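You operate a simulated robot arm through the tools that you are given. There is no shell and no other tool. Be economical: measure what you need, move in short steps, check, and stop when the job is done.

Carry out the task below with a simulated robot arm. There is one attempt and no reset: what you move stays moved.

TASK
Close the lid of the water tank. Then take the blue microphone and put it on the top of the grey cabinet. Then take the green microphone and leave it on the top of the amp bench. Then take the yellow microphone and put it on top of the blue carton marked mounts. Then take the silver mini pedal marked t on the oak top of the grey cabinet and put it away on the top of the two-row board. Then take the tall parts carton and put it on the top of the grey cabinet. Then switch the switch of the headphone box on. The order counts. Set down upright: tall parts carton.

The check looks at the end state, three seconds after you hand in, the way a careful person would. Anything else that was tipped, shoved, dropped, spilled or broken makes it a failure. Lids that push on must go on centred and level and be pressed home; caps that screw on are set level and turned clockwise until they are tight.

THE ROBOT
A 7-joint arm with a vacuum gripper on a trunk, on a base that drives. Base frame: it is fixed to the floor where the robot stands at the start and does not move with it; the origin is under the middle of the robot, x ahead of it, y to its left, z up. Readings come in mm, degrees, newtons and seconds.
Its first joint turns from -149.0 to 149.0 degrees. Places, roughly: blue microphone (5x5x15 cm) [700, -1000, 1000]; carton marked mounts [500, -1000, 1000]; green microphone (5x5x15 cm) [700, -1100, 1000]; lid of the water tank [800, -100, 1000]; silver mini pedal marked t [500, -1500, 1000]; switch of the headphone box [-800, -2900, 1000]; tall parts carton [750, -1500, 1000]; top of the amp bench [-3400, -2800, 700]; top of the grey cabinet [-2400, -2800, 600]; top of the two-row board [-2000, 700, 800]; yellow microphone (5x5x15 cm) [700, -1100, 1000]. Payload 1.06 kg.
Tool frame: the origin (TCP) lies in the middle of the cups' lips, and z points out of the cups. The gripper has 1 cup of 24 mm across, covering 24 by 24 mm (tool x, y); the bellows give 8 mm. With the vacuum on, a cup seals on a smooth face that it is pressed against (1 to 4 N); it does not hold porous or soft things. The pull reaches 23 N.
Orientation is told as [roll, pitch, yaw] about the base's x, y, z axes, in that order, counted from this pose: with the cups facing straight down, the tool's x points along the base's -x, its y along +y and its z along -z.

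THE INTERFACE
- The arm moves only by the tool move_arm. Its argument "increments" is text: rows parted by semicolons, each of 7 numbers parted by spaces: the vacuum: 1 switches it on, -1 off, then the shift along the tool's x, y, z in mm, then the turn, a rotation vector about the tool's x, y, z in degrees. In form: vacuum tx ty tz rx ry rz; .... A call has 1 to 8 rows; each row is the pose to reach, as a shift and turn from the pose commanded when the call began, along the tool's axes at that moment. A row lasts 0.2 s, in which the tool goes at most 50 mm and 8.6 degrees; a call with a longer step from one row to the next is refused whole, and so is a gripper value outside its range. Where a pose cannot be reached the arm comes as near as it can. A force on the tool above 40 N (or 10 N above the force at the start of the call, whichever is more), or a blocked arm, ends the call early, and 0.2 s more pass. The pull builds up within a second once a cup has sealed. Time passes only in rows, and 0.2 s behind the last, so rows that repeat a pose give it time. It gives the time, the measured TCP pose, the force on the tool (base axes) and the pull of the vacuum at its end, in the units of the frame above (readings bear some noise), with the torque about the TCP (base axes, N m) and any sound that the robot's microphone picked up, and new pictures: "show" is both (left out), scene, wrist or none.
- Cameras (640 x 400 px; columns grow to the right, rows downward): "scene" is now at [18.3, 110.3, 1605.1]; the picture's right is [-0.69, -0.73, -0.00], its down [-0.39, 0.37, -0.84] and it looks along [0.61, -0.58, -0.54] (base axes); focal length 256 px, centre (320, 200). "wrist" rides on the gripper at [78, 19, -96] in the tool frame; the picture's right is [-0.24, 0.97, 0.00], its down [-0.71, -0.17, -0.69] and it looks along [-0.67, -0.16, 0.73] (tool axes); focal length 243 px, centre (320, 200). There is no depth. A picture from a camera that has moved, and an enlarged one, comes with that camera's place and axes in the base frame and with its lens.
- raise_lower(by): slides the trunk up (or, below 0, down) by that many mm; the arm and the scene camera ride with it, the base frame stays. It gives what a move gives, with no picture.
- base_move(legs): drives the robot by 1 to 6 legs, each [ahead, turn to the left] in mm and degrees, along the robot's own axes; the way and the turn of a leg run together, so that a leg with both is an arc; at most 1500 mm and 180 degrees a leg. The arm and the cameras ride along, it lands a little off, and it stops where it bumps. It gives what a move gives, and a new picture of the scene camera.
- turn_head(pan, tilt): turns the head with the scene camera to pan (to the left, within 155 degrees either way) and tilt (down, from -29 to 69), counted from straight ahead of the robot. It gives what a move gives, and a new picture of the scene camera.
- close_up(camera, box): a new picture of the part [left, top, right, bottom] of that camera's present view, enlarged. It takes no simulated time.
- sign_off(): hands the job in; it is judged then, once.

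Go step by step. Nothing tells you exact positions but the pictures and the camera data: compare them with the known pose of the tool, close in by small moves and look again before you grip or let go. The budget is 186 turns and 260 pictures, counting those below and the enlarged ones. Unless the task says otherwise, let go and move clear before handing in.

The tools are called as a command line: name --argument value ..., lists and objects as JSON in quotes. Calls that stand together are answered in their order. move_arm: Moves the arm, as the interface text tells. Its arguments: {"type":"object","properties":{"increments":{"type":"string"},"show":{"type":"string","enum":["both","scene","wrist","none"]}},"required":["increments"]} The other tools are called the same way: raise_lower (by) slides the trunk up or down; base_move (legs) drives the base; turn_head (pan, tilt) turns the head that bears the scene camera; close_up (camera, box) takes an enlarged picture of a part of a camera's view; sign_off () hands the job in.

At the start:

```text
time: 0.0
eef_pos: [449.9, -507.9, 1000.3]
orientation: [0.0, 0.0, 0.0]
wrist_force: [0.5, 0.4, 0.0]
torque: [0.05, 0.0, 0.0]
pull: 0.0
trunk travel left (down, up): [-650.0, 60.0]
robot x, y, heading: [2.1, 1.9, -0.1]
head pan, tilt: [-43.3, 32.6]
```

scene: 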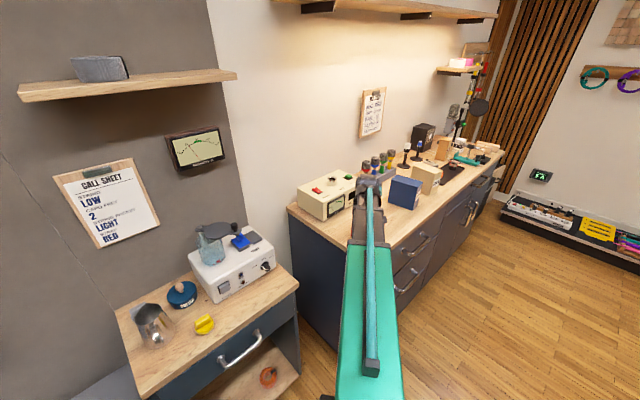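
wrist: 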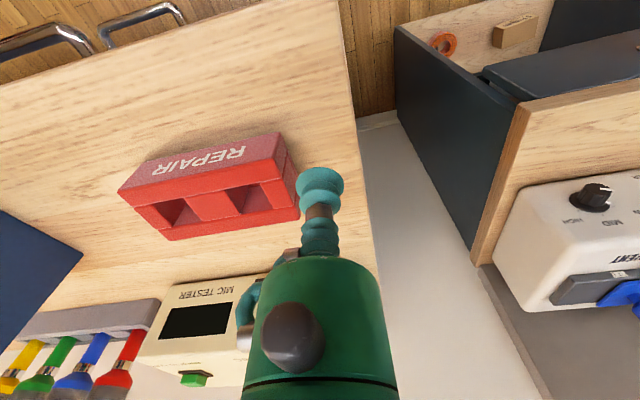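

I see the espresso-machine-like box with a clear tank and a tilted lid on the left bench, and the long bench with microphones on the right. First I look at them more closely.

close_up --camera "scene" --box '[100, 200, 310, 340]'

close_up --camera "scene" --box '[290, 100, 510, 240]'

```text
2.86 times, centred on (205, 270) of scene
camera zoom: at [18.3, 110.3, 1605.1], right [-0.69, -0.73, 0.0], down [-0.39, 0.37, -0.84], along [0.61, -0.58, -0.54], focal length 732 px, centre (649, 0)
```

zoom: 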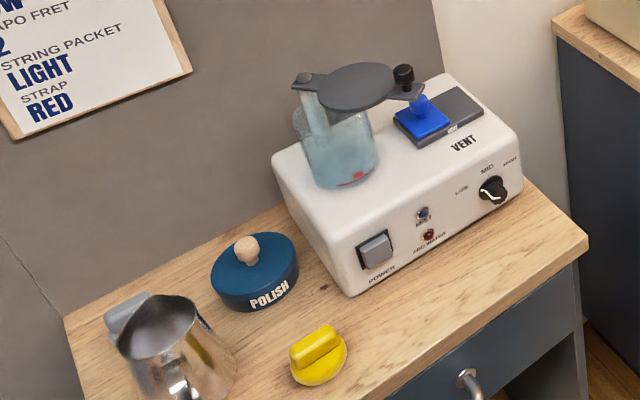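

```text
2.86 times, centred on (400, 170) of scene
camera zoom: at [18.3, 110.3, 1605.1], right [-0.69, -0.73, 0.0], down [-0.39, 0.37, -0.84], along [0.61, -0.58, -0.54], focal length 732 px, centre (91, 286)
```

zoom: 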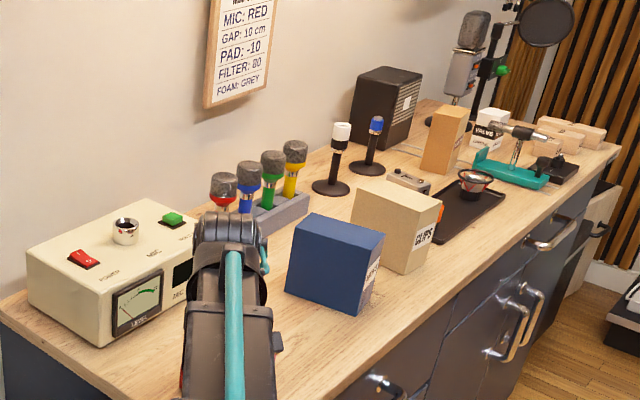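

The tank lid is a dark disc with an arm; I need a better view of how it hinges.

turn_head --pan -10 --tilt 40

close_up --camera "scene" --box '[250, 130, 410, 230]'

```text
time: 1.0
eef_pos: [450.1, -507.6, 1000.0]
orientation: [0.0, 0.0, 0.0]
wrist_force: [0.0, 0.3, -0.1]
torque: [0.01, -0.02, 0.02]
pull: 0.1
trunk travel left (down, up): [-650.0, 60.0]
robot x, y, heading: [-1.2, 0.9, -0.1]
head pan, tilt: [-10.0, 40.0]
camera scene: at [37.0, 156.6, 1593.9], right [-0.17, -0.98, 0.0], down [-0.63, 0.11, -0.77], along [0.75, -0.13, -0.64], focal length 256 px, centre (320, 200)
```

scene: 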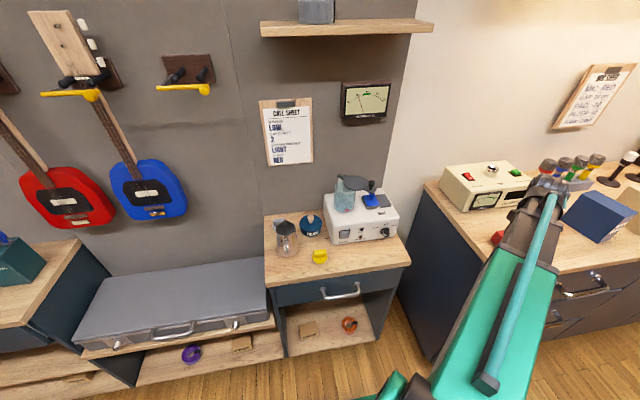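

```text
4.00 times, centred on (330, 180) of scene
camera zoom: at [37.0, 156.6, 1593.9], right [-0.17, -0.98, 0.0], down [-0.63, 0.11, -0.77], along [0.75, -0.13, -0.64], focal length 1024 px, centre (280, 280)
```

zoom: 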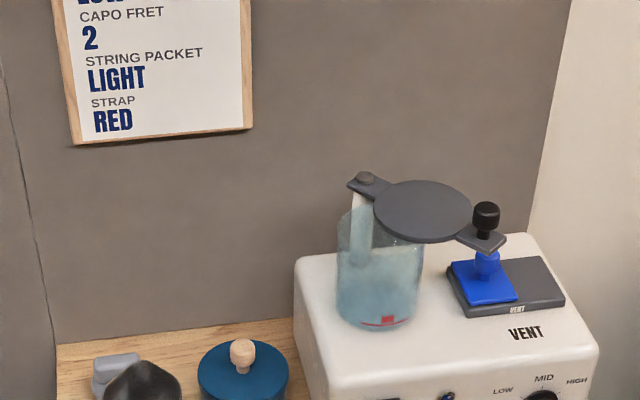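

The lid swings sideways on a post at the tank's back-left, with a black knob at its free end. I take pivot ≈ (876,-77), disc ≈ (813,-119), tank ≈ (795,-73). I'll go above it for a closer look.

move_arm --increments "0 0 0 -45 0 0 0; 0 0 0 -90 0 0 0; 0 -20 30 -120 0 0 0; 0 -50 60 -130 0 0 0; 0 -80 95 -130 0 0 0; 0 -110 130 -130 0 0 0; 0 -140 165 -130 0 0 0; 0 -170 200 -130 0 0 0" --show "none"

move_arm --increments "0 -20 35 0 0 0 0; 0 -40 70 0 0 0 0; 0 -60 105 0 0 0 0; 0 -80 140 0 0 0 0; 0 -100 160 0 0 0 0; 0 -120 170 0 0 0 0; 0 -120 170 0 0 0 0"

```text
time: 2.8
eef_pos: [620.6, -306.4, 1128.9]
orientation: [0.0, -0.1, 0.0]
wrist_force: [0.5, 0.1, 0.7]
torque: [-0.01, 0.0, 0.0]
pull: 0.1
trunk travel left (down, up): [-650.0, 60.0]
robot x, y, heading: [0.1, -0.1, 0.2]
head pan, tilt: [-10.0, 40.0]
```

```text
time: 4.4
eef_pos: [739.8, -138.4, 1129.3]
orientation: [0.0, 0.1, 0.0]
wrist_force: [0.2, -0.6, -0.6]
torque: [0.01, 0.01, 0.01]
pull: 0.1
trunk travel left (down, up): [-650.0, 60.0]
robot x, y, heading: [-0.5, -2.7, 0.1]
head pan, tilt: [-10.0, 40.0]
camera scene: at [36.9, 156.8, 1593.9], right [-0.17, -0.98, 0.0], down [-0.63, 0.11, -0.77], along [0.75, -0.13, -0.64], focal length 256 px, centre (320, 200)
camera wrist: at [661.9, -119.3, 1223.9], right [0.24, 0.97, 0.0], down [0.71, -0.17, 0.69], along [0.67, -0.16, -0.73], focal length 243 px, centre (320, 200)
```

scene: 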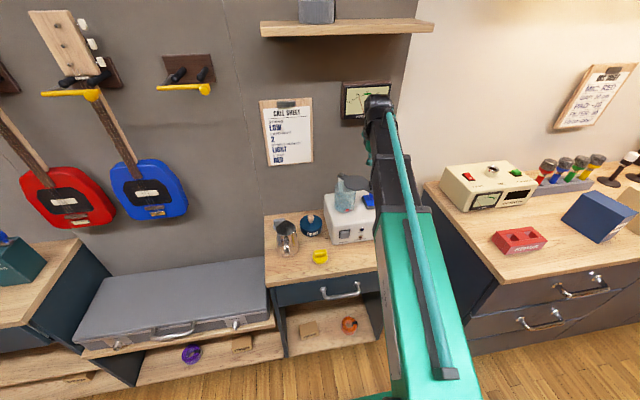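
wrist: 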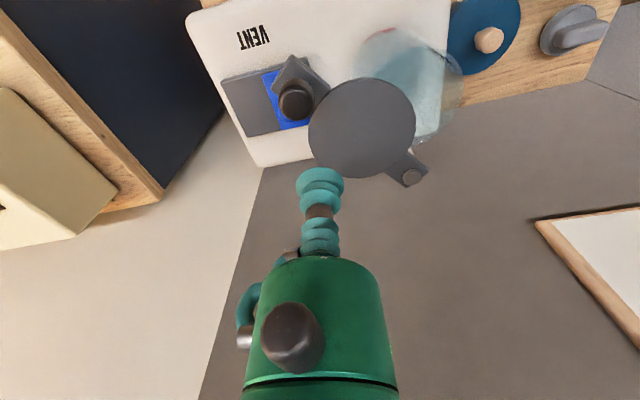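

Triangulating both views: pivot ≈ (823,-65,1038), disc centre ≈ (762,-107,1036). I'll come down over the disc just outward of its centre.

move_arm --increments "1 -14 23 0 0 0 0; 1 -14 23 40 0 0 0; 1 -14 23 70 0 0 0; 1 -14 23 76 0 0 0"

close_up --camera "scene" --box '[300, 130, 420, 240]'

```text
time: 5.4
eef_pos: [753.0, -113.8, 1052.7]
orientation: [-0.1, 0.1, 0.0]
wrist_force: [0.0, 0.0, -0.2]
torque: [0.02, -0.01, -0.01]
pull: 0.1
trunk travel left (down, up): [-650.0, 60.0]
robot x, y, heading: [-1.1, 0.1, 0.1]
head pan, tilt: [-10.0, 40.0]
camera scene: at [37.0, 156.9, 1593.9], right [-0.17, -0.98, 0.0], down [-0.63, 0.11, -0.77], along [0.75, -0.13, -0.64], focal length 256 px, centre (320, 200)
camera wrist: at [674.4, -95.6, 1147.7], right [0.24, 0.97, 0.0], down [0.71, -0.17, 0.69], along [0.67, -0.16, -0.73], focal length 243 px, centre (320, 200)
```

scene: 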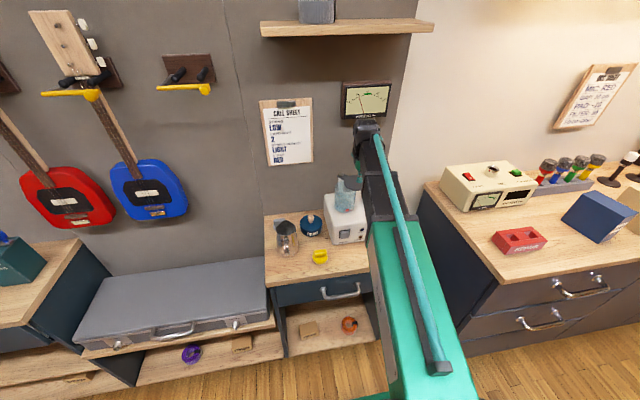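
wrist: 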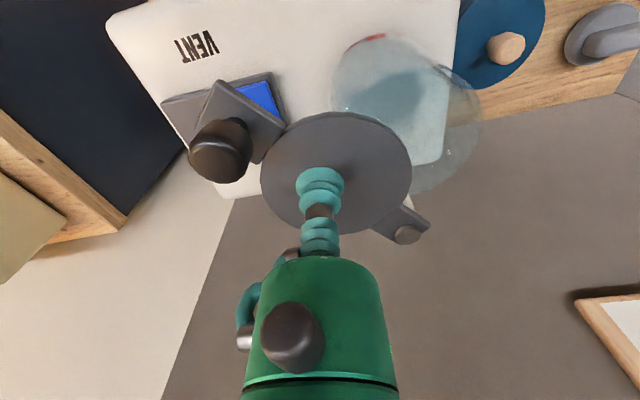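

```text
3.64 times, centred on (360, 185) of scene
camera zoom: at [37.0, 156.9, 1593.9], right [-0.17, -0.98, 0.0], down [-0.63, 0.11, -0.77], along [0.75, -0.13, -0.64], focal length 931 px, centre (174, 254)
```

zoom: 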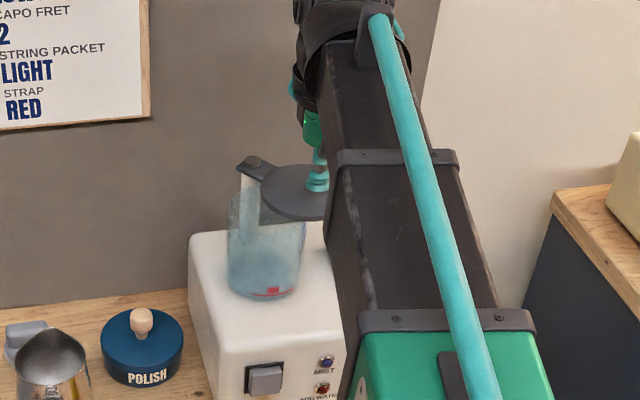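

The cup sits right over the disc about 15 mm up. Lowering gently to seal.

move_arm --increments "1 0 0 7 0 0 0; 1 0 0 11 0 0 0; 1 0 0 14 0 0 0; 1 0 0 16 0 0 0; 1 0 0 16 0 0 0; 1 0 0 16 0 0 0" --show "none"

```text
time: 6.8
eef_pos: [753.5, -113.3, 1037.9]
orientation: [0.1, 0.0, 0.0]
wrist_force: [-1.5, 1.9, -6.9]
torque: [-0.02, 0.03, 0.17]
pull: 22.8
trunk travel left (down, up): [-650.0, 60.0]
robot x, y, heading: [0.6, 0.3, -0.3]
head pan, tilt: [-10.0, 40.0]
```

Sealed (pull 22.8). Now swing the disc clockwise about the pivot over the tank.

move_arm --increments "1 2.7 4.3 0 0 0 3.5; 1 5.2 8.7 0 0 0 7; 1 7.3 13.3 0 0 0 10.5; 1 9.2 18 0 0 0 14; 1 10.8 22.8 0 0 0 17.5; 1 12.1 27.7 0 0 0 21; 1 13.1 32.7 0 0 0 24.5; 1 13.7 37.7 0 0 0 28"

close_up --camera "scene" --box '[300, 130, 420, 240]'

```text
time: 8.6
eef_pos: [740.4, -77.7, 1037.8]
orientation: [-0.1, 0.0, -28.1]
wrist_force: [-5.1, -1.1, -9.6]
torque: [0.01, 0.0, -0.02]
pull: 23.0
trunk travel left (down, up): [-650.0, 60.0]
robot x, y, heading: [-0.7, -2.9, 0.2]
head pan, tilt: [-10.0, 40.0]
camera scene: at [37.4, 156.6, 1593.9], right [-0.17, -0.98, 0.0], down [-0.63, 0.11, -0.77], along [0.75, -0.13, -0.64], focal length 256 px, centre (320, 200)
camera wrist: at [679.5, -24.2, 1132.1], right [0.67, 0.75, 0.0], down [0.54, -0.48, 0.68], along [0.51, -0.46, -0.73], focal length 243 px, centre (320, 200)
```

scene: 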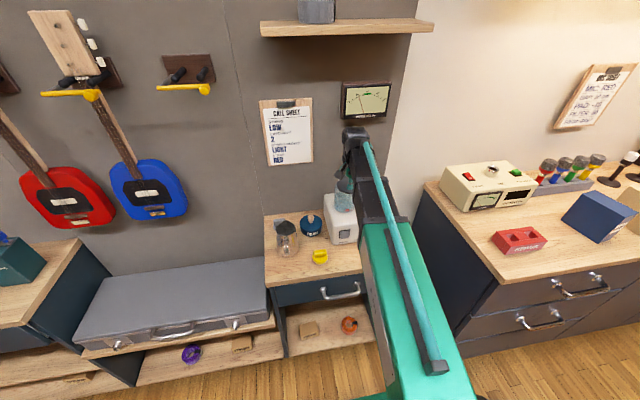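
wrist: 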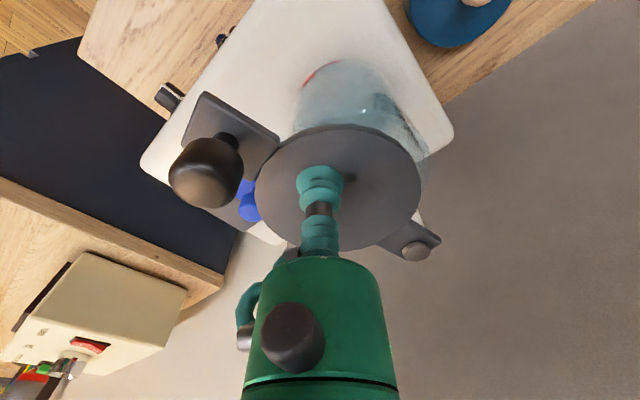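

```text
3.64 times, centred on (360, 185) of scene
camera zoom: at [37.4, 156.6, 1593.9], right [-0.17, -0.98, 0.0], down [-0.63, 0.11, -0.77], along [0.75, -0.13, -0.64], focal length 931 px, centre (174, 254)
```

zoom: 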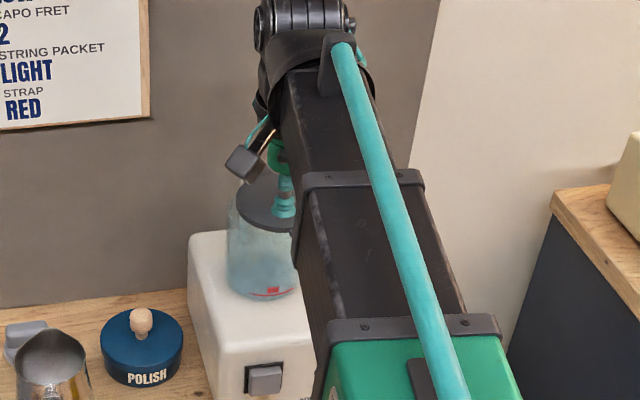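

Still about 10° short of centre; I continue along the arc.

move_arm --increments "1 1.6 2.5 0 0 0 2; 1 3.1 4.9 0 0 0 4; 1 4.5 7.5 0 0 0 6; 1 5.8 10 0 0 0 8; 1 7 12.8 0 0 0 10; 1 7 12.8 0 0 0 10"

close_up --camera "scene" --box '[300, 130, 420, 240]'

```text
time: 10.0
eef_pos: [739.9, -62.7, 1037.5]
orientation: [0.0, 0.0, -38.0]
wrist_force: [-1.5, 0.3, -11.6]
torque: [0.02, -0.03, -0.03]
pull: 23.1
trunk travel left (down, up): [-650.0, 60.0]
robot x, y, heading: [-0.3, -0.5, 0.1]
head pan, tilt: [-10.0, 40.0]
camera scene: at [37.8, 156.7, 1593.9], right [-0.17, -0.98, 0.0], down [-0.63, 0.11, -0.77], along [0.75, -0.13, -0.64], focal length 256 px, centre (320, 200)
camera wrist: at [689.6, 0.0, 1132.1], right [0.78, 0.62, 0.0], down [0.45, -0.57, 0.68], along [0.42, -0.54, -0.73], focal length 243 px, centre (320, 200)
```

scene: 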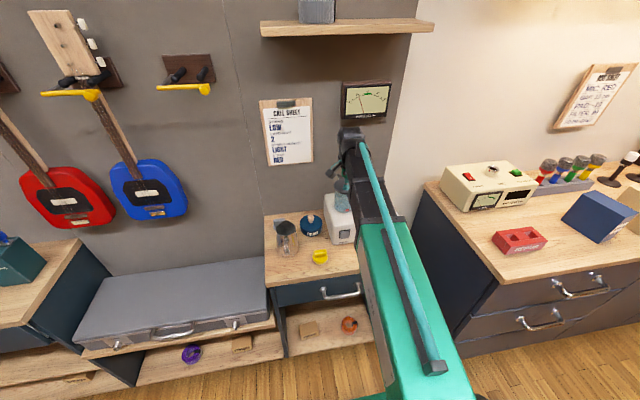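
wrist: 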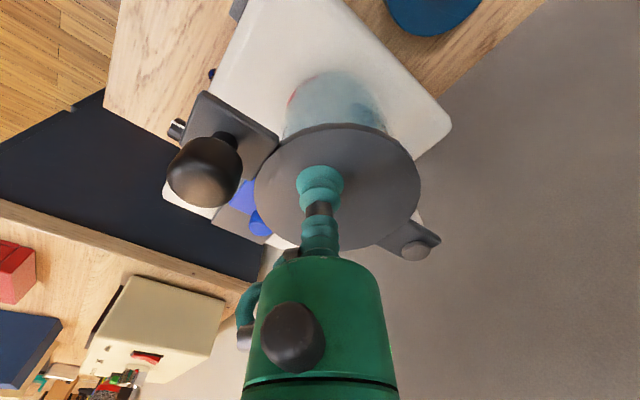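

```text
3.64 times, centred on (360, 185) of scene
camera zoom: at [37.8, 156.7, 1593.9], right [-0.17, -0.98, 0.0], down [-0.63, 0.11, -0.77], along [0.75, -0.13, -0.64], focal length 931 px, centre (174, 254)
```

zoom: 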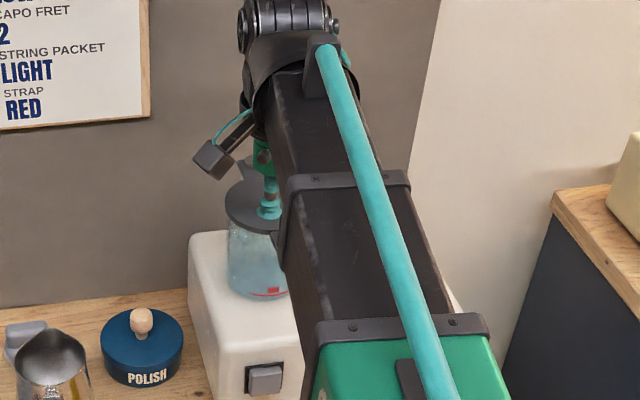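

The disc now lines up with the tank. I release and rise to check.

move_arm --increments "-1 0 0 0 0 0 0; -1 0 0 0 0 0 0; -1 0 0 -5 0 0 0; -1 0 0 -30 0 0 0; -1 0 0 -75 0 0 0; -1 0 0 -120 0 0 0; -1 0 0 -120 0 0 0"

close_up --camera "scene" --box '[300, 130, 420, 240]'

```text
time: 11.6
eef_pos: [737.4, -63.3, 1156.4]
orientation: [0.0, 0.1, -38.1]
wrist_force: [0.6, -0.5, -0.2]
torque: [-0.01, 0.02, 0.0]
pull: 0.1
trunk travel left (down, up): [-650.0, 60.0]
robot x, y, heading: [0.8, -3.6, 0.3]
head pan, tilt: [-10.0, 40.0]
camera scene: at [37.0, 156.8, 1593.9], right [-0.17, -0.98, 0.0], down [-0.63, 0.11, -0.77], along [0.75, -0.13, -0.64], focal length 256 px, centre (320, 200)
camera wrist: at [687.3, -1.2, 1251.7], right [0.78, 0.62, 0.0], down [0.45, -0.57, 0.69], along [0.43, -0.54, -0.73], focal length 243 px, centre (320, 200)
```

scene: 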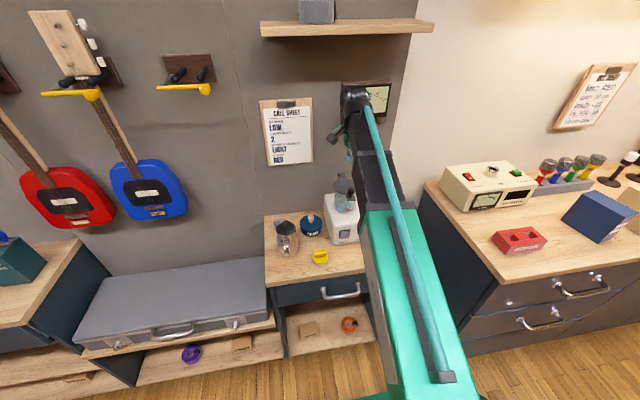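
wrist: 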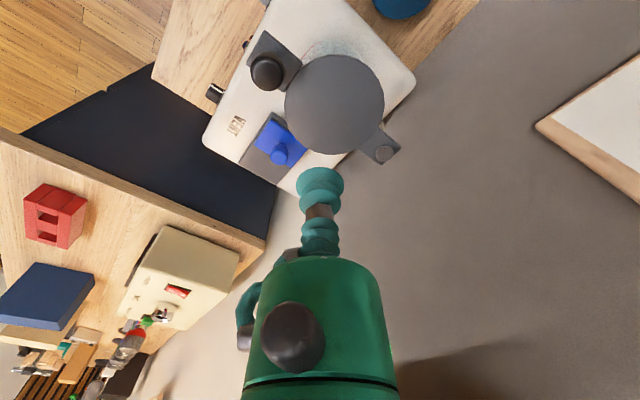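

```text
3.64 times, centred on (360, 185) of scene
camera zoom: at [37.0, 156.8, 1593.9], right [-0.17, -0.98, 0.0], down [-0.63, 0.11, -0.77], along [0.75, -0.13, -0.64], focal length 931 px, centre (174, 254)
```

zoom: 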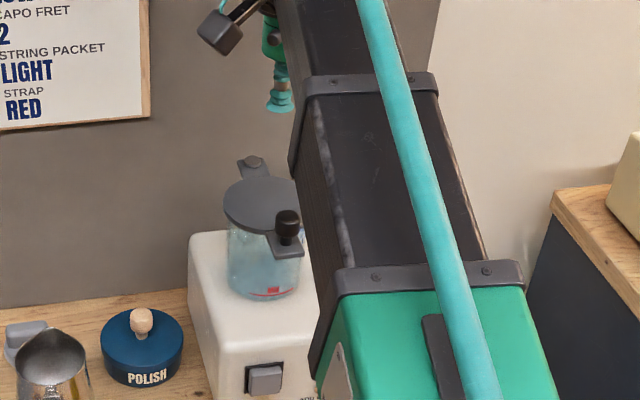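

The lid looks about centred, but I want to check it without the arm in the way.

move_arm --increments "0 -10 -37 0 0 0 -6; 0 -20 -74 0 0 0 -12; 0 -31 -111 0 0 0 -18; 0 -42 -148 0 0 0 -24; 0 -53 -185 0 0 0 -30; 0 -64 -222 0 0 0 -36; 0 -75 -259 0 0 0 -38; 0 -75 -259 0 0 0 -38" --show "wrist"

close_up --camera "scene" --box '[318, 162, 382, 202]'

```text
time: 13.4
eef_pos: [639.0, -312.1, 1157.6]
orientation: [0.1, 0.0, 0.1]
wrist_force: [0.1, 0.2, -0.2]
torque: [0.01, 0.0, -0.01]
pull: 0.0
trunk travel left (down, up): [-650.0, 60.0]
robot x, y, heading: [2.9, -4.1, 0.0]
head pan, tilt: [-10.0, 40.0]
camera wrist: at [560.3, -295.0, 1253.4], right [0.23, 0.97, 0.0], down [0.71, -0.17, 0.69], along [0.67, -0.16, -0.73], focal length 243 px, centre (320, 200)
```

wrist: 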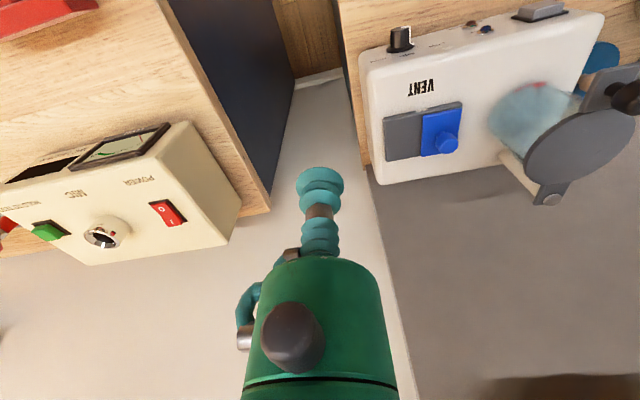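

```text
10.00 times, centred on (350, 182) of scene
camera zoom: at [36.9, 156.8, 1593.9], right [-0.17, -0.98, 0.0], down [-0.63, 0.11, -0.77], along [0.75, -0.13, -0.64], focal length 2561 px, centre (20, 380)
```

zoom: 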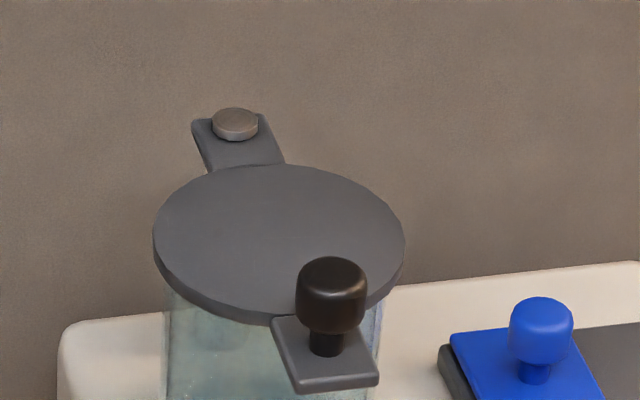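

The lid sits centred and flush on the tank. Now I drive along the long bench (turn right, ahead 1000, turn left) to face the microphones.

base_move --legs '[[0, -90], [1000, 0], [0, 90]]'

turn_head --pan 0 --tilt 38

```text
time: 26.2
eef_pos: [623.2, -1329.1, 1157.9]
orientation: [-0.1, 0.0, -1.4]
wrist_force: [-0.4, 1.0, -0.1]
torque: [0.0, 0.01, -0.01]
pull: 0.2
trunk travel left (down, up): [-650.0, 60.0]
robot x, y, heading: [-7.6, -997.7, -1.3]
head pan, tilt: [-10.0, 40.0]
camera scene: at [32.9, -843.7, 1593.9], right [-0.2, -0.98, 0.0], down [-0.63, 0.13, -0.77], along [0.75, -0.15, -0.64], focal length 256 px, centre (320, 200)
```

scene: 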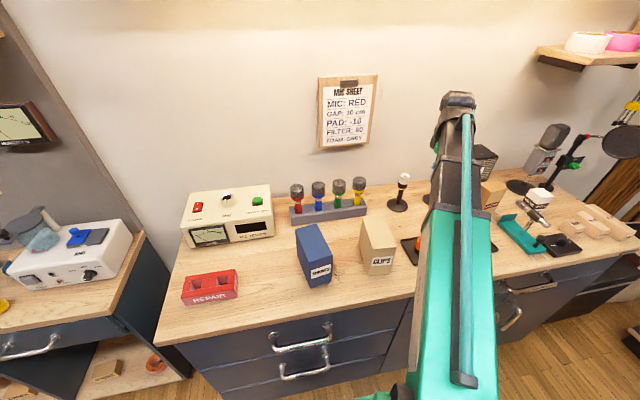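

```text
time: 26.9
eef_pos: [622.3, -1327.2, 1158.5]
orientation: [-0.1, -0.1, -1.3]
wrist_force: [0.5, 0.5, 0.4]
torque: [-0.01, 0.01, -0.02]
pull: 0.0
trunk travel left (down, up): [-650.0, 60.0]
robot x, y, heading: [-5.5, -1001.1, -1.4]
head pan, tilt: [0.0, 38.0]
camera scene: at [35.8, -829.1, 1596.9], right [-0.02, -1.0, 0.0], down [-0.62, 0.02, -0.79], along [0.79, -0.02, -0.62], focal length 256 px, centre (320, 200)
```

scene: 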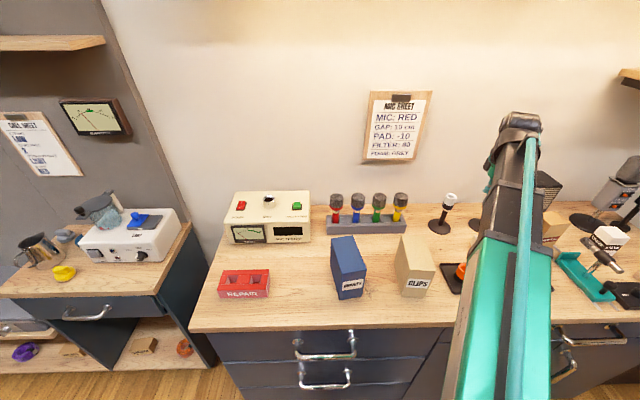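

close_up --camera "scene" --box '[318, 180, 438, 255]'

close_up --camera "scene" --box '[320, 170, 640, 370]'

```text
5.33 times, centred on (378, 218) of scene
camera zoom: at [35.8, -829.1, 1596.9], right [-0.02, -1.0, 0.0], down [-0.62, 0.02, -0.79], along [0.79, -0.02, -0.62], focal length 1366 px, centre (11, 107)
```

zoom: 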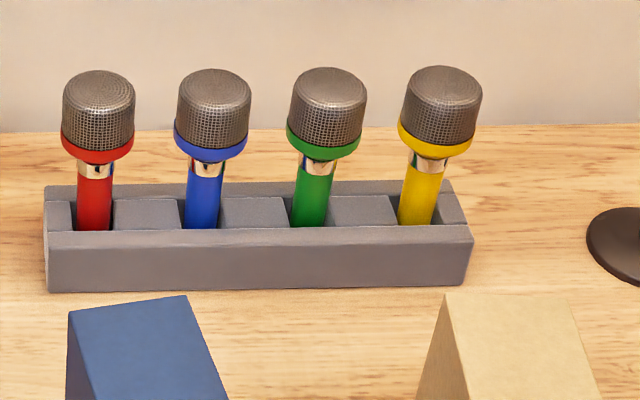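

```text
2.00 times, centred on (480, 270) of scene
camera zoom: at [35.8, -829.1, 1596.9], right [-0.02, -1.0, 0.0], down [-0.62, 0.02, -0.79], along [0.79, -0.02, -0.62], focal length 512 px, centre (0, 60)
```

zoom: 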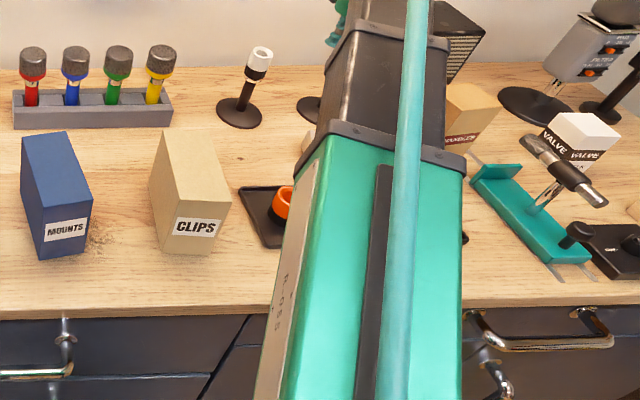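

The four coloured microphones stand in a grey rack. I bring the wrist camera over them to locate the blue one's top.

move_arm --increments "0 -8 45 0 0 0 0; 0 -16 90 0 0 0 0; 0 -24 135 0 0 0 0; 0 -32 180 0 0 0 0; 0 -40 225 0 0 0 0; 0 -48 270 0 0 0 0; 0 -56 315 0 0 0 0; 0 -60 350 0 0 0 0" --show "wrist"

```text
time: 28.7
eef_pos: [691.7, -980.1, 1157.8]
orientation: [0.0, 0.0, -1.3]
wrist_force: [1.1, 0.2, -0.2]
torque: [0.0, 0.01, -0.02]
pull: 0.1
trunk travel left (down, up): [-650.0, 60.0]
robot x, y, heading: [-8.5, -999.6, -1.5]
head pan, tilt: [0.0, 38.0]
camera wrist: at [612.7, -959.9, 1251.9], right [0.26, 0.97, 0.0], down [0.7, -0.19, 0.69], along [0.66, -0.18, -0.73], focal length 243 px, centre (320, 200)
```

wrist: 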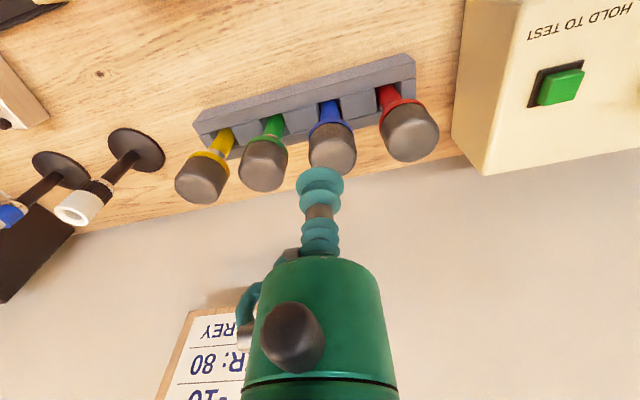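

Blue mic's top ≈ (733,-980,1064). Going above it.

move_arm --increments "1 -41 1 0 0 0 0; 1 -41 1 40 0 0 0; 1 -41 1 76 0 0 0; 1 -41 1 76 0 0 0"

close_up --camera "scene" --box '[318, 170, 438, 245]'

close_up --camera "wrist" --box '[220, 100, 420, 225]'

```text
time: 29.7
eef_pos: [731.8, -979.6, 1083.4]
orientation: [0.1, 0.0, -1.4]
wrist_force: [-1.0, -0.3, -1.5]
torque: [0.01, 0.02, 0.0]
pull: 0.0
trunk travel left (down, up): [-650.0, 60.0]
robot x, y, heading: [-6.7, -999.6, -1.3]
head pan, tilt: [0.0, 38.0]
camera scene: at [36.0, -828.9, 1596.9], right [-0.02, -1.0, 0.0], down [-0.62, 0.01, -0.79], along [0.79, -0.02, -0.62], focal length 256 px, centre (320, 200)
camera wrist: at [654.4, -959.1, 1178.5], right [0.26, 0.97, 0.0], down [0.7, -0.19, 0.69], along [0.66, -0.18, -0.73], focal length 243 px, centre (320, 200)
```

scene: 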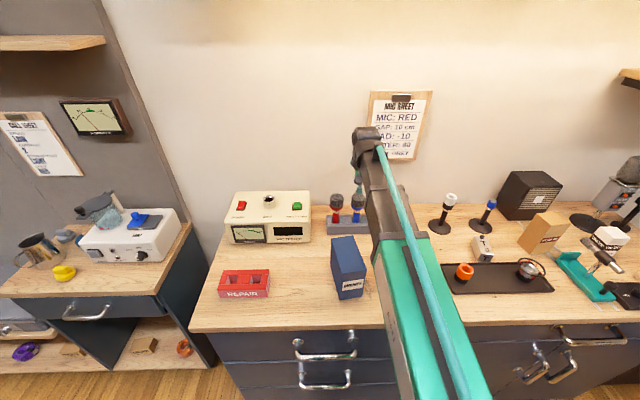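
wrist: 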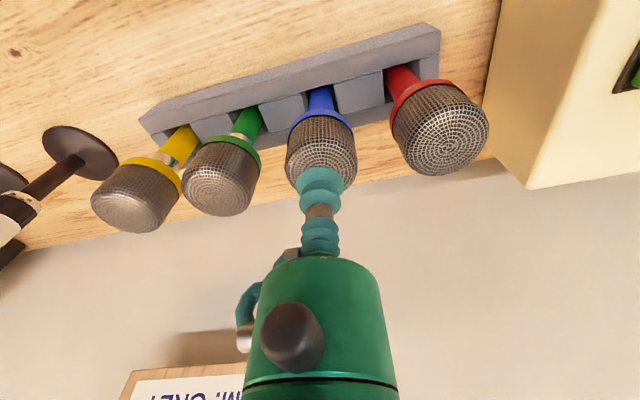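

```text
5.33 times, centred on (378, 208) of scene
camera zoom: at [36.0, -828.9, 1596.9], right [-0.02, -1.0, 0.0], down [-0.62, 0.01, -0.79], along [0.79, -0.02, -0.62], focal length 1366 px, centre (11, 160)
```

zoom: 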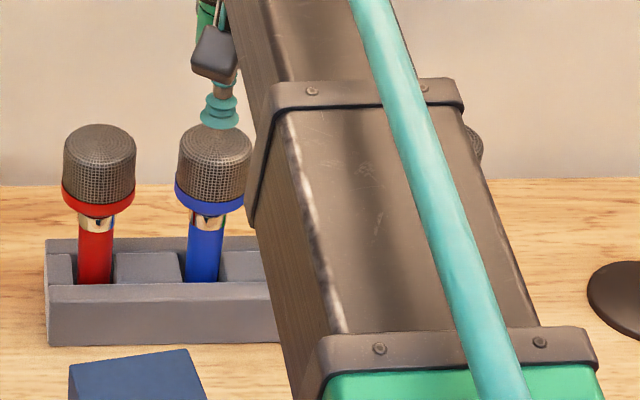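

```text
3.20 times, centred on (320, 162) of wrist
camera zoom: at [654.4, -959.1, 1178.5], right [0.26, 0.97, 0.0], down [0.7, -0.19, 0.69], along [0.66, -0.18, -0.73], focal length 776 px, centre (320, 320)
```

zoom: 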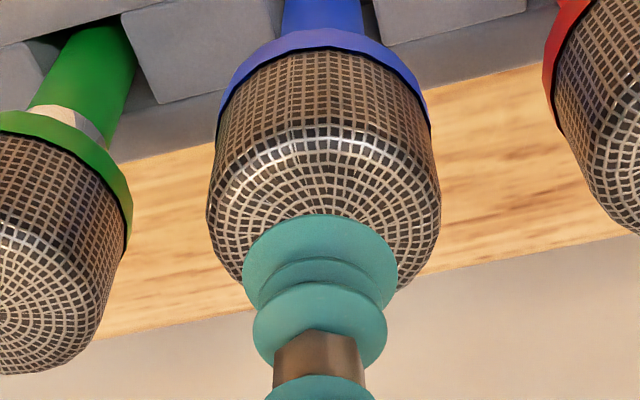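

The grille may be porous, but pressing gently in the rack is harmless; I'll test whether the top seals.

move_arm --increments "1 0 0 10 0 0 0; 1 0 0 15 0 0 0; 1 0 0 19 0 0 0; 1 0 0 21 0 0 0; 1 0 0 21 0 0 0; 1 0 0 21 0 0 0" --show "none"

```text
time: 31.1
eef_pos: [733.2, -979.2, 1060.7]
orientation: [0.1, -0.1, -1.4]
wrist_force: [-0.1, 0.1, -0.7]
torque: [-0.03, 0.0, 0.0]
pull: 0.0
trunk travel left (down, up): [-650.0, 60.0]
robot x, y, heading: [-9.3, -1003.5, -1.3]
head pan, tilt: [0.0, 38.0]
```

move_arm --increments "1 0 0 3 0 0 0; 1 0 0 6 0 0 0; 1 0 0 6 0 0 0; 1 0 0 6 0 0 0" --show "wrist"

close_up --camera "scene" --box '[318, 170, 438, 245]'

```text
time: 32.1
eef_pos: [733.0, -980.7, 1055.5]
orientation: [0.0, 0.0, -1.4]
wrist_force: [-1.2, 0.0, 3.9]
torque: [0.07, 0.1, 0.01]
pull: 23.2
trunk travel left (down, up): [-650.0, 60.0]
robot x, y, heading: [-6.6, -1000.9, -1.5]
head pan, tilt: [0.0, 38.0]
camera wrist: at [654.4, -958.8, 1151.2], right [0.26, 0.97, 0.0], down [0.7, -0.19, 0.69], along [0.66, -0.18, -0.73], focal length 243 px, centre (320, 200)
```

wrist: 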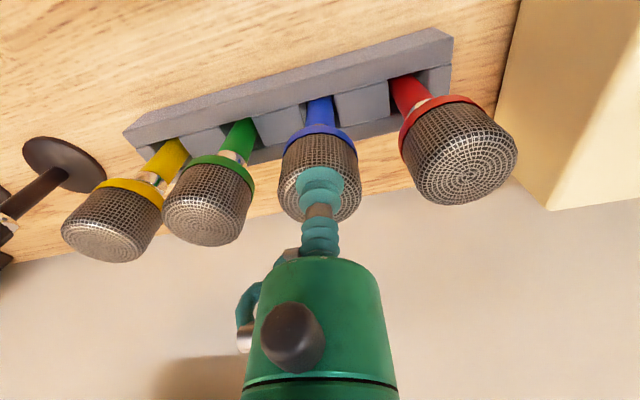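

```text
5.33 times, centred on (378, 208) of scene
camera zoom: at [35.1, -828.9, 1596.9], right [-0.02, -1.0, 0.0], down [-0.62, 0.01, -0.79], along [0.79, -0.02, -0.62], focal length 1366 px, centre (11, 160)
```

zoom: 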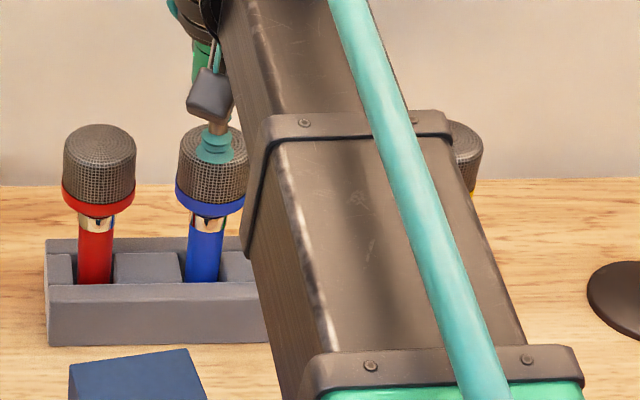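

Sealed with full pull. Lift the blue mic straight up out of the rack.

move_arm --increments "1 0 0 -10 0 0 0; 1 0 0 -25 0 0 0; 1 0 0 -50 0 0 0; 1 0 0 -80 0 0 0; 1 0 0 -115 0 0 0; 1 0 0 -150 0 0 0; 1 0 0 -190 0 0 0; 1 0 0 -190 0 0 0"

```text
time: 33.9
eef_pos: [734.9, -982.4, 1244.9]
orientation: [-0.1, 0.1, -1.4]
wrist_force: [0.8, 0.6, -1.8]
torque: [0.03, 0.04, 0.04]
pull: 23.2
trunk travel left (down, up): [-650.0, 60.0]
robot x, y, heading: [-6.7, -1002.1, -1.3]
head pan, tilt: [0.0, 38.0]
camera scene: at [36.1, -829.0, 1596.9], right [-0.02, -1.0, 0.0], down [-0.62, 0.01, -0.79], along [0.79, -0.02, -0.62], focal length 256 px, centre (320, 200)
camera wrist: at [655.3, -961.1, 1339.9], right [0.26, 0.97, 0.0], down [0.7, -0.19, 0.68], along [0.66, -0.18, -0.73], focal length 243 px, centre (320, 200)
```

scene: 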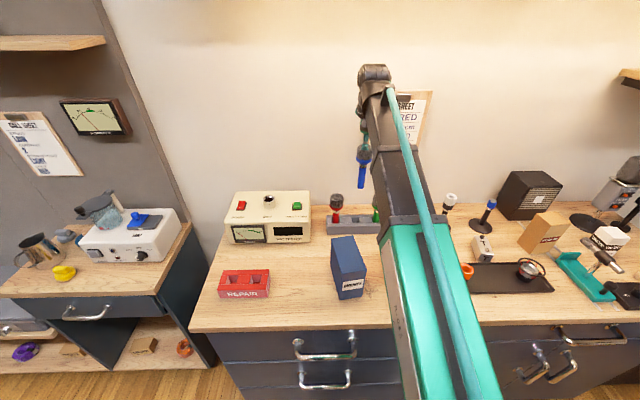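
wrist: 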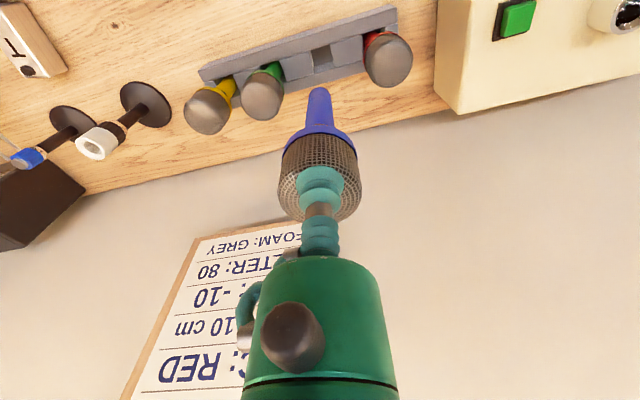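

The mic hangs free. I look around the room toward the grey cabinet before driving.

turn_head --pan -140 --tilt 25

turn_head --pan -85 --tilt 25

```text
time: 36.1
eef_pos: [732.8, -981.6, 1244.4]
orientation: [0.1, 0.0, -1.4]
wrist_force: [0.1, 0.4, -2.1]
torque: [-0.03, 0.04, 0.01]
pull: 22.9
trunk travel left (down, up): [-650.0, 60.0]
robot x, y, heading: [-5.3, -998.0, -1.6]
head pan, tilt: [-140.0, 25.0]
camera scene: at [-122.2, -884.4, 1617.2], right [-0.62, 0.78, 0.0], down [0.33, 0.26, -0.91], along [-0.71, -0.57, -0.42], focal length 256 px, centre (320, 200)
```

scene: 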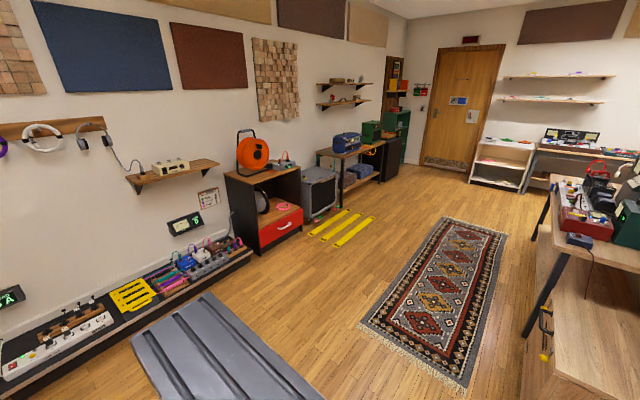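

```text
time: 37.4
eef_pos: [732.9, -981.5, 1244.4]
orientation: [0.0, -0.1, -1.4]
wrist_force: [0.0, 0.8, -2.7]
torque: [0.02, 0.05, 0.02]
pull: 22.8
trunk travel left (down, up): [-650.0, 60.0]
robot x, y, heading: [-7.5, -999.1, -1.5]
head pan, tilt: [-85.0, 25.0]
camera scene: at [-44.5, -918.8, 1617.2], right [-1.0, -0.06, 0.0], down [-0.03, 0.42, -0.91], along [0.06, -0.9, -0.42], focal length 256 px, centre (320, 200)
```

scene: 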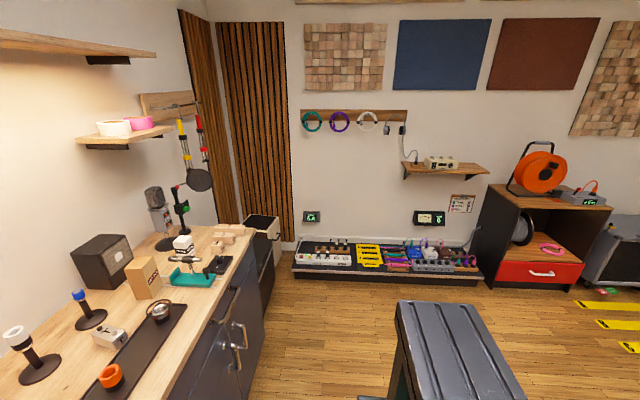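

The grey speaker-like cabinet right of the red one matches (-2400,-2800). I zoom there and toward the amp bench.

turn_head --pan -132 --tilt 25

close_up --camera "scene" --box '[200, 100, 400, 260]'

```text
time: 38.5
eef_pos: [734.0, -982.4, 1245.1]
orientation: [0.0, 0.1, -1.3]
wrist_force: [-0.2, 0.3, -2.3]
torque: [0.0, 0.02, -0.03]
pull: 23.1
trunk travel left (down, up): [-650.0, 60.0]
robot x, y, heading: [-10.6, -999.0, -1.3]
head pan, tilt: [-132.0, 25.0]
camera scene: at [-113.4, -893.9, 1617.2], right [-0.73, 0.69, 0.0], down [0.29, 0.31, -0.91], along [-0.62, -0.66, -0.42], focal length 256 px, centre (320, 200)
```

scene: 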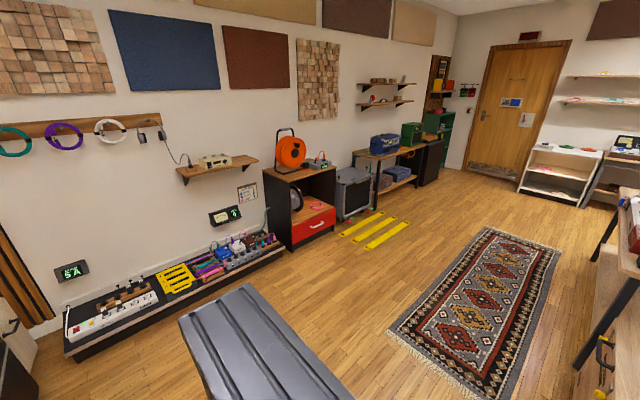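

```text
2.50 times, centred on (300, 180) of scene
camera zoom: at [-113.4, -893.9, 1617.2], right [-0.73, 0.69, 0.0], down [0.29, 0.31, -0.91], along [-0.62, -0.66, -0.42], focal length 640 px, centre (370, 250)
```

zoom: 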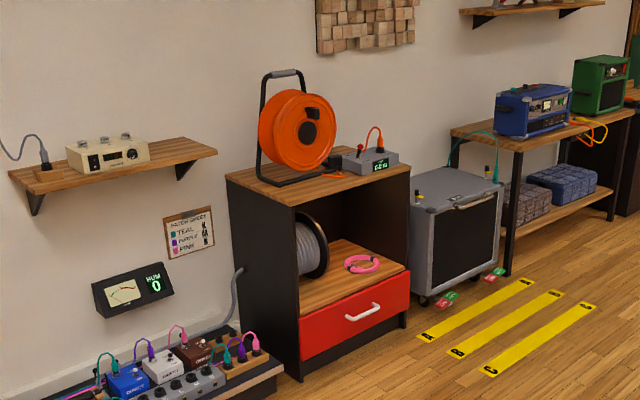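

The bench's T pedal lies near (500,-1450) and the grey case-like cabinet's top is free in the middle. I retract the arm a bit and drive around the rug to stand in front of the cabinet.

move_arm --increments "1 30 0 0 0 0 0; 1 65 0 0 0 0 0; 1 100 0 0 0 0 0; 1 130 0 0 0 0 0; 1 130 0 0 0 0 0" --show "none"

base_move --legs '[[0, -131.6], [1162, 0], [0, -47], [1500, 0], [90, 0], [0, 90]]'

turn_head --pan 0 --tilt 45

```text
time: 39.2
eef_pos: [664.2, -979.7, 1245.1]
orientation: [-0.2, -0.6, -1.4]
wrist_force: [6.9, -0.1, -15.9]
torque: [-0.16, -0.32, -0.14]
pull: 22.8
trunk travel left (down, up): [-650.0, 60.0]
robot x, y, heading: [-11.3, -995.7, -1.2]
head pan, tilt: [-132.0, 25.0]
stopped in row 3: the force on the tool passed its limit at 55 N (the readings are from after the stop); the commanded pose is now the measured one
```

```text
time: 64.3
eef_pos: [-2387.0, -2426.8, 1245.6]
orientation: [-0.1, -0.6, -92.2]
wrist_force: [0.3, -12.6, -26.0]
torque: [-1.03, 0.24, -0.16]
pull: 0.1
trunk travel left (down, up): [-650.0, 60.0]
robot x, y, heading: [-2397.7, -1754.4, -92.3]
head pan, tilt: [-132.0, 25.0]
camera scene: at [-2293.8, -1650.8, 1617.2], right [0.7, 0.72, 0.0], down [0.3, -0.29, -0.91], along [-0.65, 0.63, -0.42], focal length 256 px, centre (320, 200)
```

scene: 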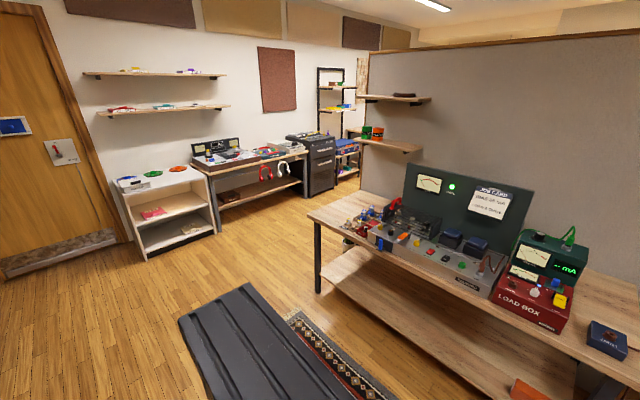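

```text
time: 66.5
eef_pos: [-2386.4, -2427.6, 1245.5]
orientation: [0.0, -0.5, -92.1]
wrist_force: [0.6, -10.1, -21.0]
torque: [-0.78, 0.27, -0.11]
pull: 0.1
trunk travel left (down, up): [-650.0, 60.0]
robot x, y, heading: [-2402.1, -1757.3, -91.9]
head pan, tilt: [0.0, 45.0]
camera scene: at [-2230.9, -1796.3, 1586.6], right [-1.0, 0.04, 0.0], down [0.03, 0.71, -0.71], along [-0.03, -0.71, -0.71], focal length 256 px, centre (320, 200)
```

scene: 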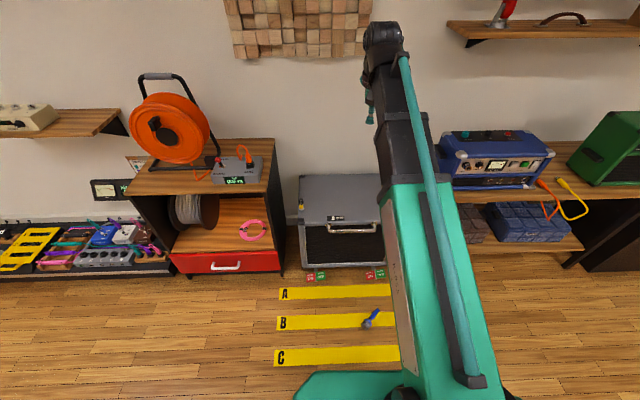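

The blue mic was lost on the way and lies on the floor near strip B; the tool still reads an odd force. I look at the wrist view.

close_up --camera "wrist" --box '[0, 0, 640, 400]'

close_up --camera "scene" --box '[330, 10, 450, 130]'

close_up --camera "scene" --box '[270, 160, 410, 340]'

```text
1.00 times, centred on (320, 200) of wrist (not enlarged: the box is as wide or as high as the picture)
camera zoom: at [-2365.1, -2348.8, 1339.5], right [0.96, -0.27, 0.0], down [-0.2, -0.69, 0.69], along [-0.19, -0.67, -0.72], focal length 243 px, centre (320, 200)
```

zoom: 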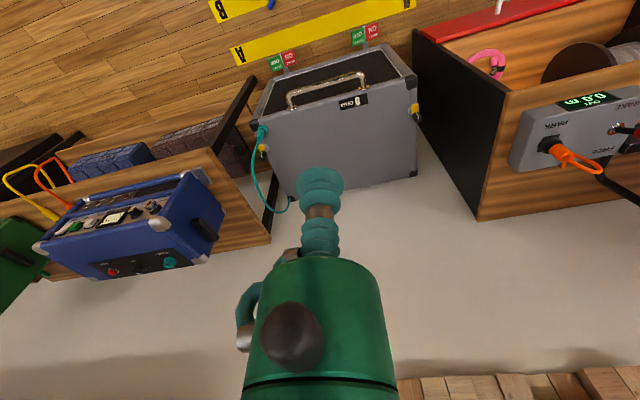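

```text
3.33 times, centred on (390, 70) of scene
camera zoom: at [-2230.9, -1796.3, 1586.6], right [-1.0, 0.04, 0.0], down [0.03, 0.71, -0.71], along [-0.03, -0.71, -0.71], focal length 854 px, centre (87, 633)
```

zoom: 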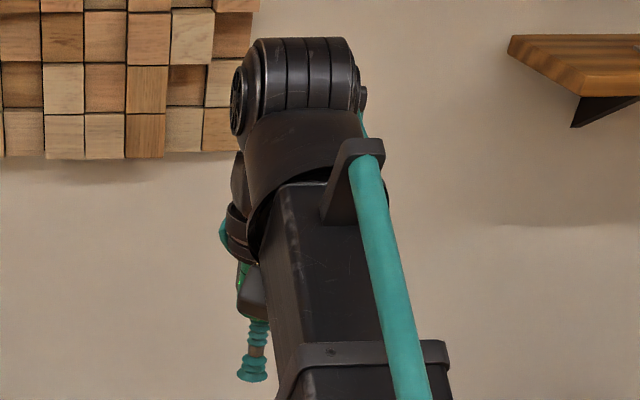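

```text
2.22 times, centred on (340, 250) of scene
camera zoom: at [-2230.9, -1796.3, 1586.6], right [-1.0, 0.04, 0.0], down [0.03, 0.71, -0.71], along [-0.03, -0.71, -0.71], focal length 569 px, centre (276, 89)
```

zoom: 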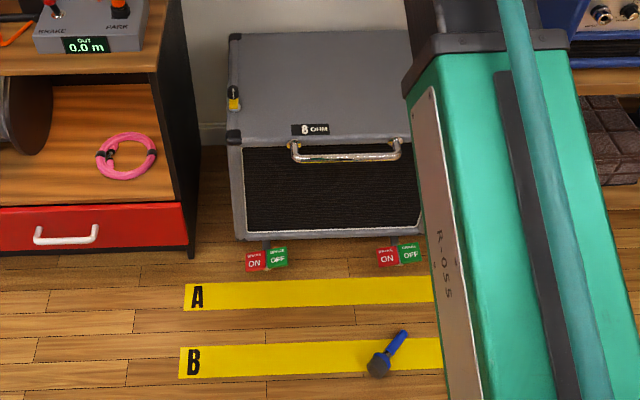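

The retracted arm bumped its own forearm, which knocked the mic off; it now lies on the floor near (-2550,-2360). I'll extend again, back up, lower the trunk, and pick it up by the side of its head.

move_arm --increments "-1 -20 0 0 0 0 0; -1 -45 0 0 0 0 0; -1 -70 0 0 0 0 0; -1 -70 0 0 0 0 0" --show "none"

base_move --legs '[[-170, 0]]'

raise_lower --by -560

close_up --camera "wrist" --box '[0, 0, 640, 400]'

```text
time: 67.5
eef_pos: [-2389.6, -2496.5, 1245.9]
orientation: [0.0, -0.7, -92.1]
wrist_force: [0.5, -0.2, 0.3]
torque: [0.01, 0.0, 0.02]
pull: 0.1
trunk travel left (down, up): [-650.0, 60.0]
robot x, y, heading: [-2395.8, -1758.0, -92.4]
head pan, tilt: [0.0, 45.0]
```

```text
time: 69.0
eef_pos: [-2385.1, -2323.0, 1245.7]
orientation: [-0.2, -0.5, -92.2]
wrist_force: [-0.3, 1.8, -0.5]
torque: [-0.04, 0.04, 0.02]
pull: 0.0
trunk travel left (down, up): [-650.0, 60.0]
robot x, y, heading: [-2389.5, -1581.7, -92.4]
head pan, tilt: [0.0, 45.0]
camera scene: at [-2224.2, -1623.3, 1586.7], right [-1.0, 0.04, 0.0], down [0.03, 0.71, -0.71], along [-0.03, -0.71, -0.71], focal length 256 px, centre (320, 200)
```

scene: 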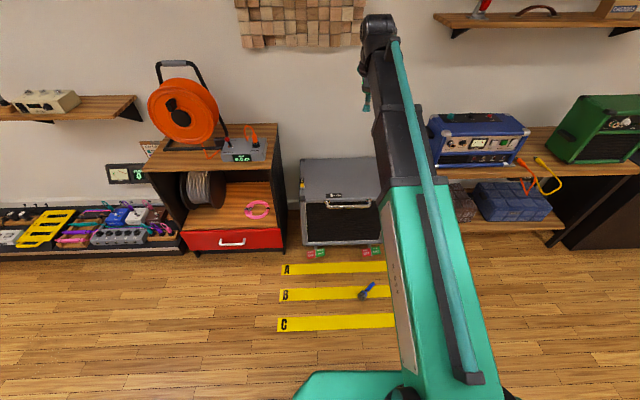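

```text
refused: -560 is not a number from -400 to 400
```

```text
1.00 times, centred on (320, 200) of wrist (not enlarged: the box is as wide or as high as the picture)
camera zoom: at [-2363.0, -2245.5, 1340.9], right [0.96, -0.27, 0.0], down [-0.2, -0.69, 0.69], along [-0.19, -0.67, -0.72], focal length 243 px, centre (320, 200)
```

zoom: 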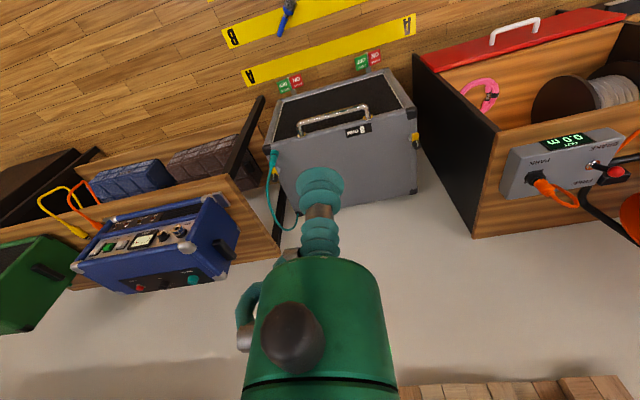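

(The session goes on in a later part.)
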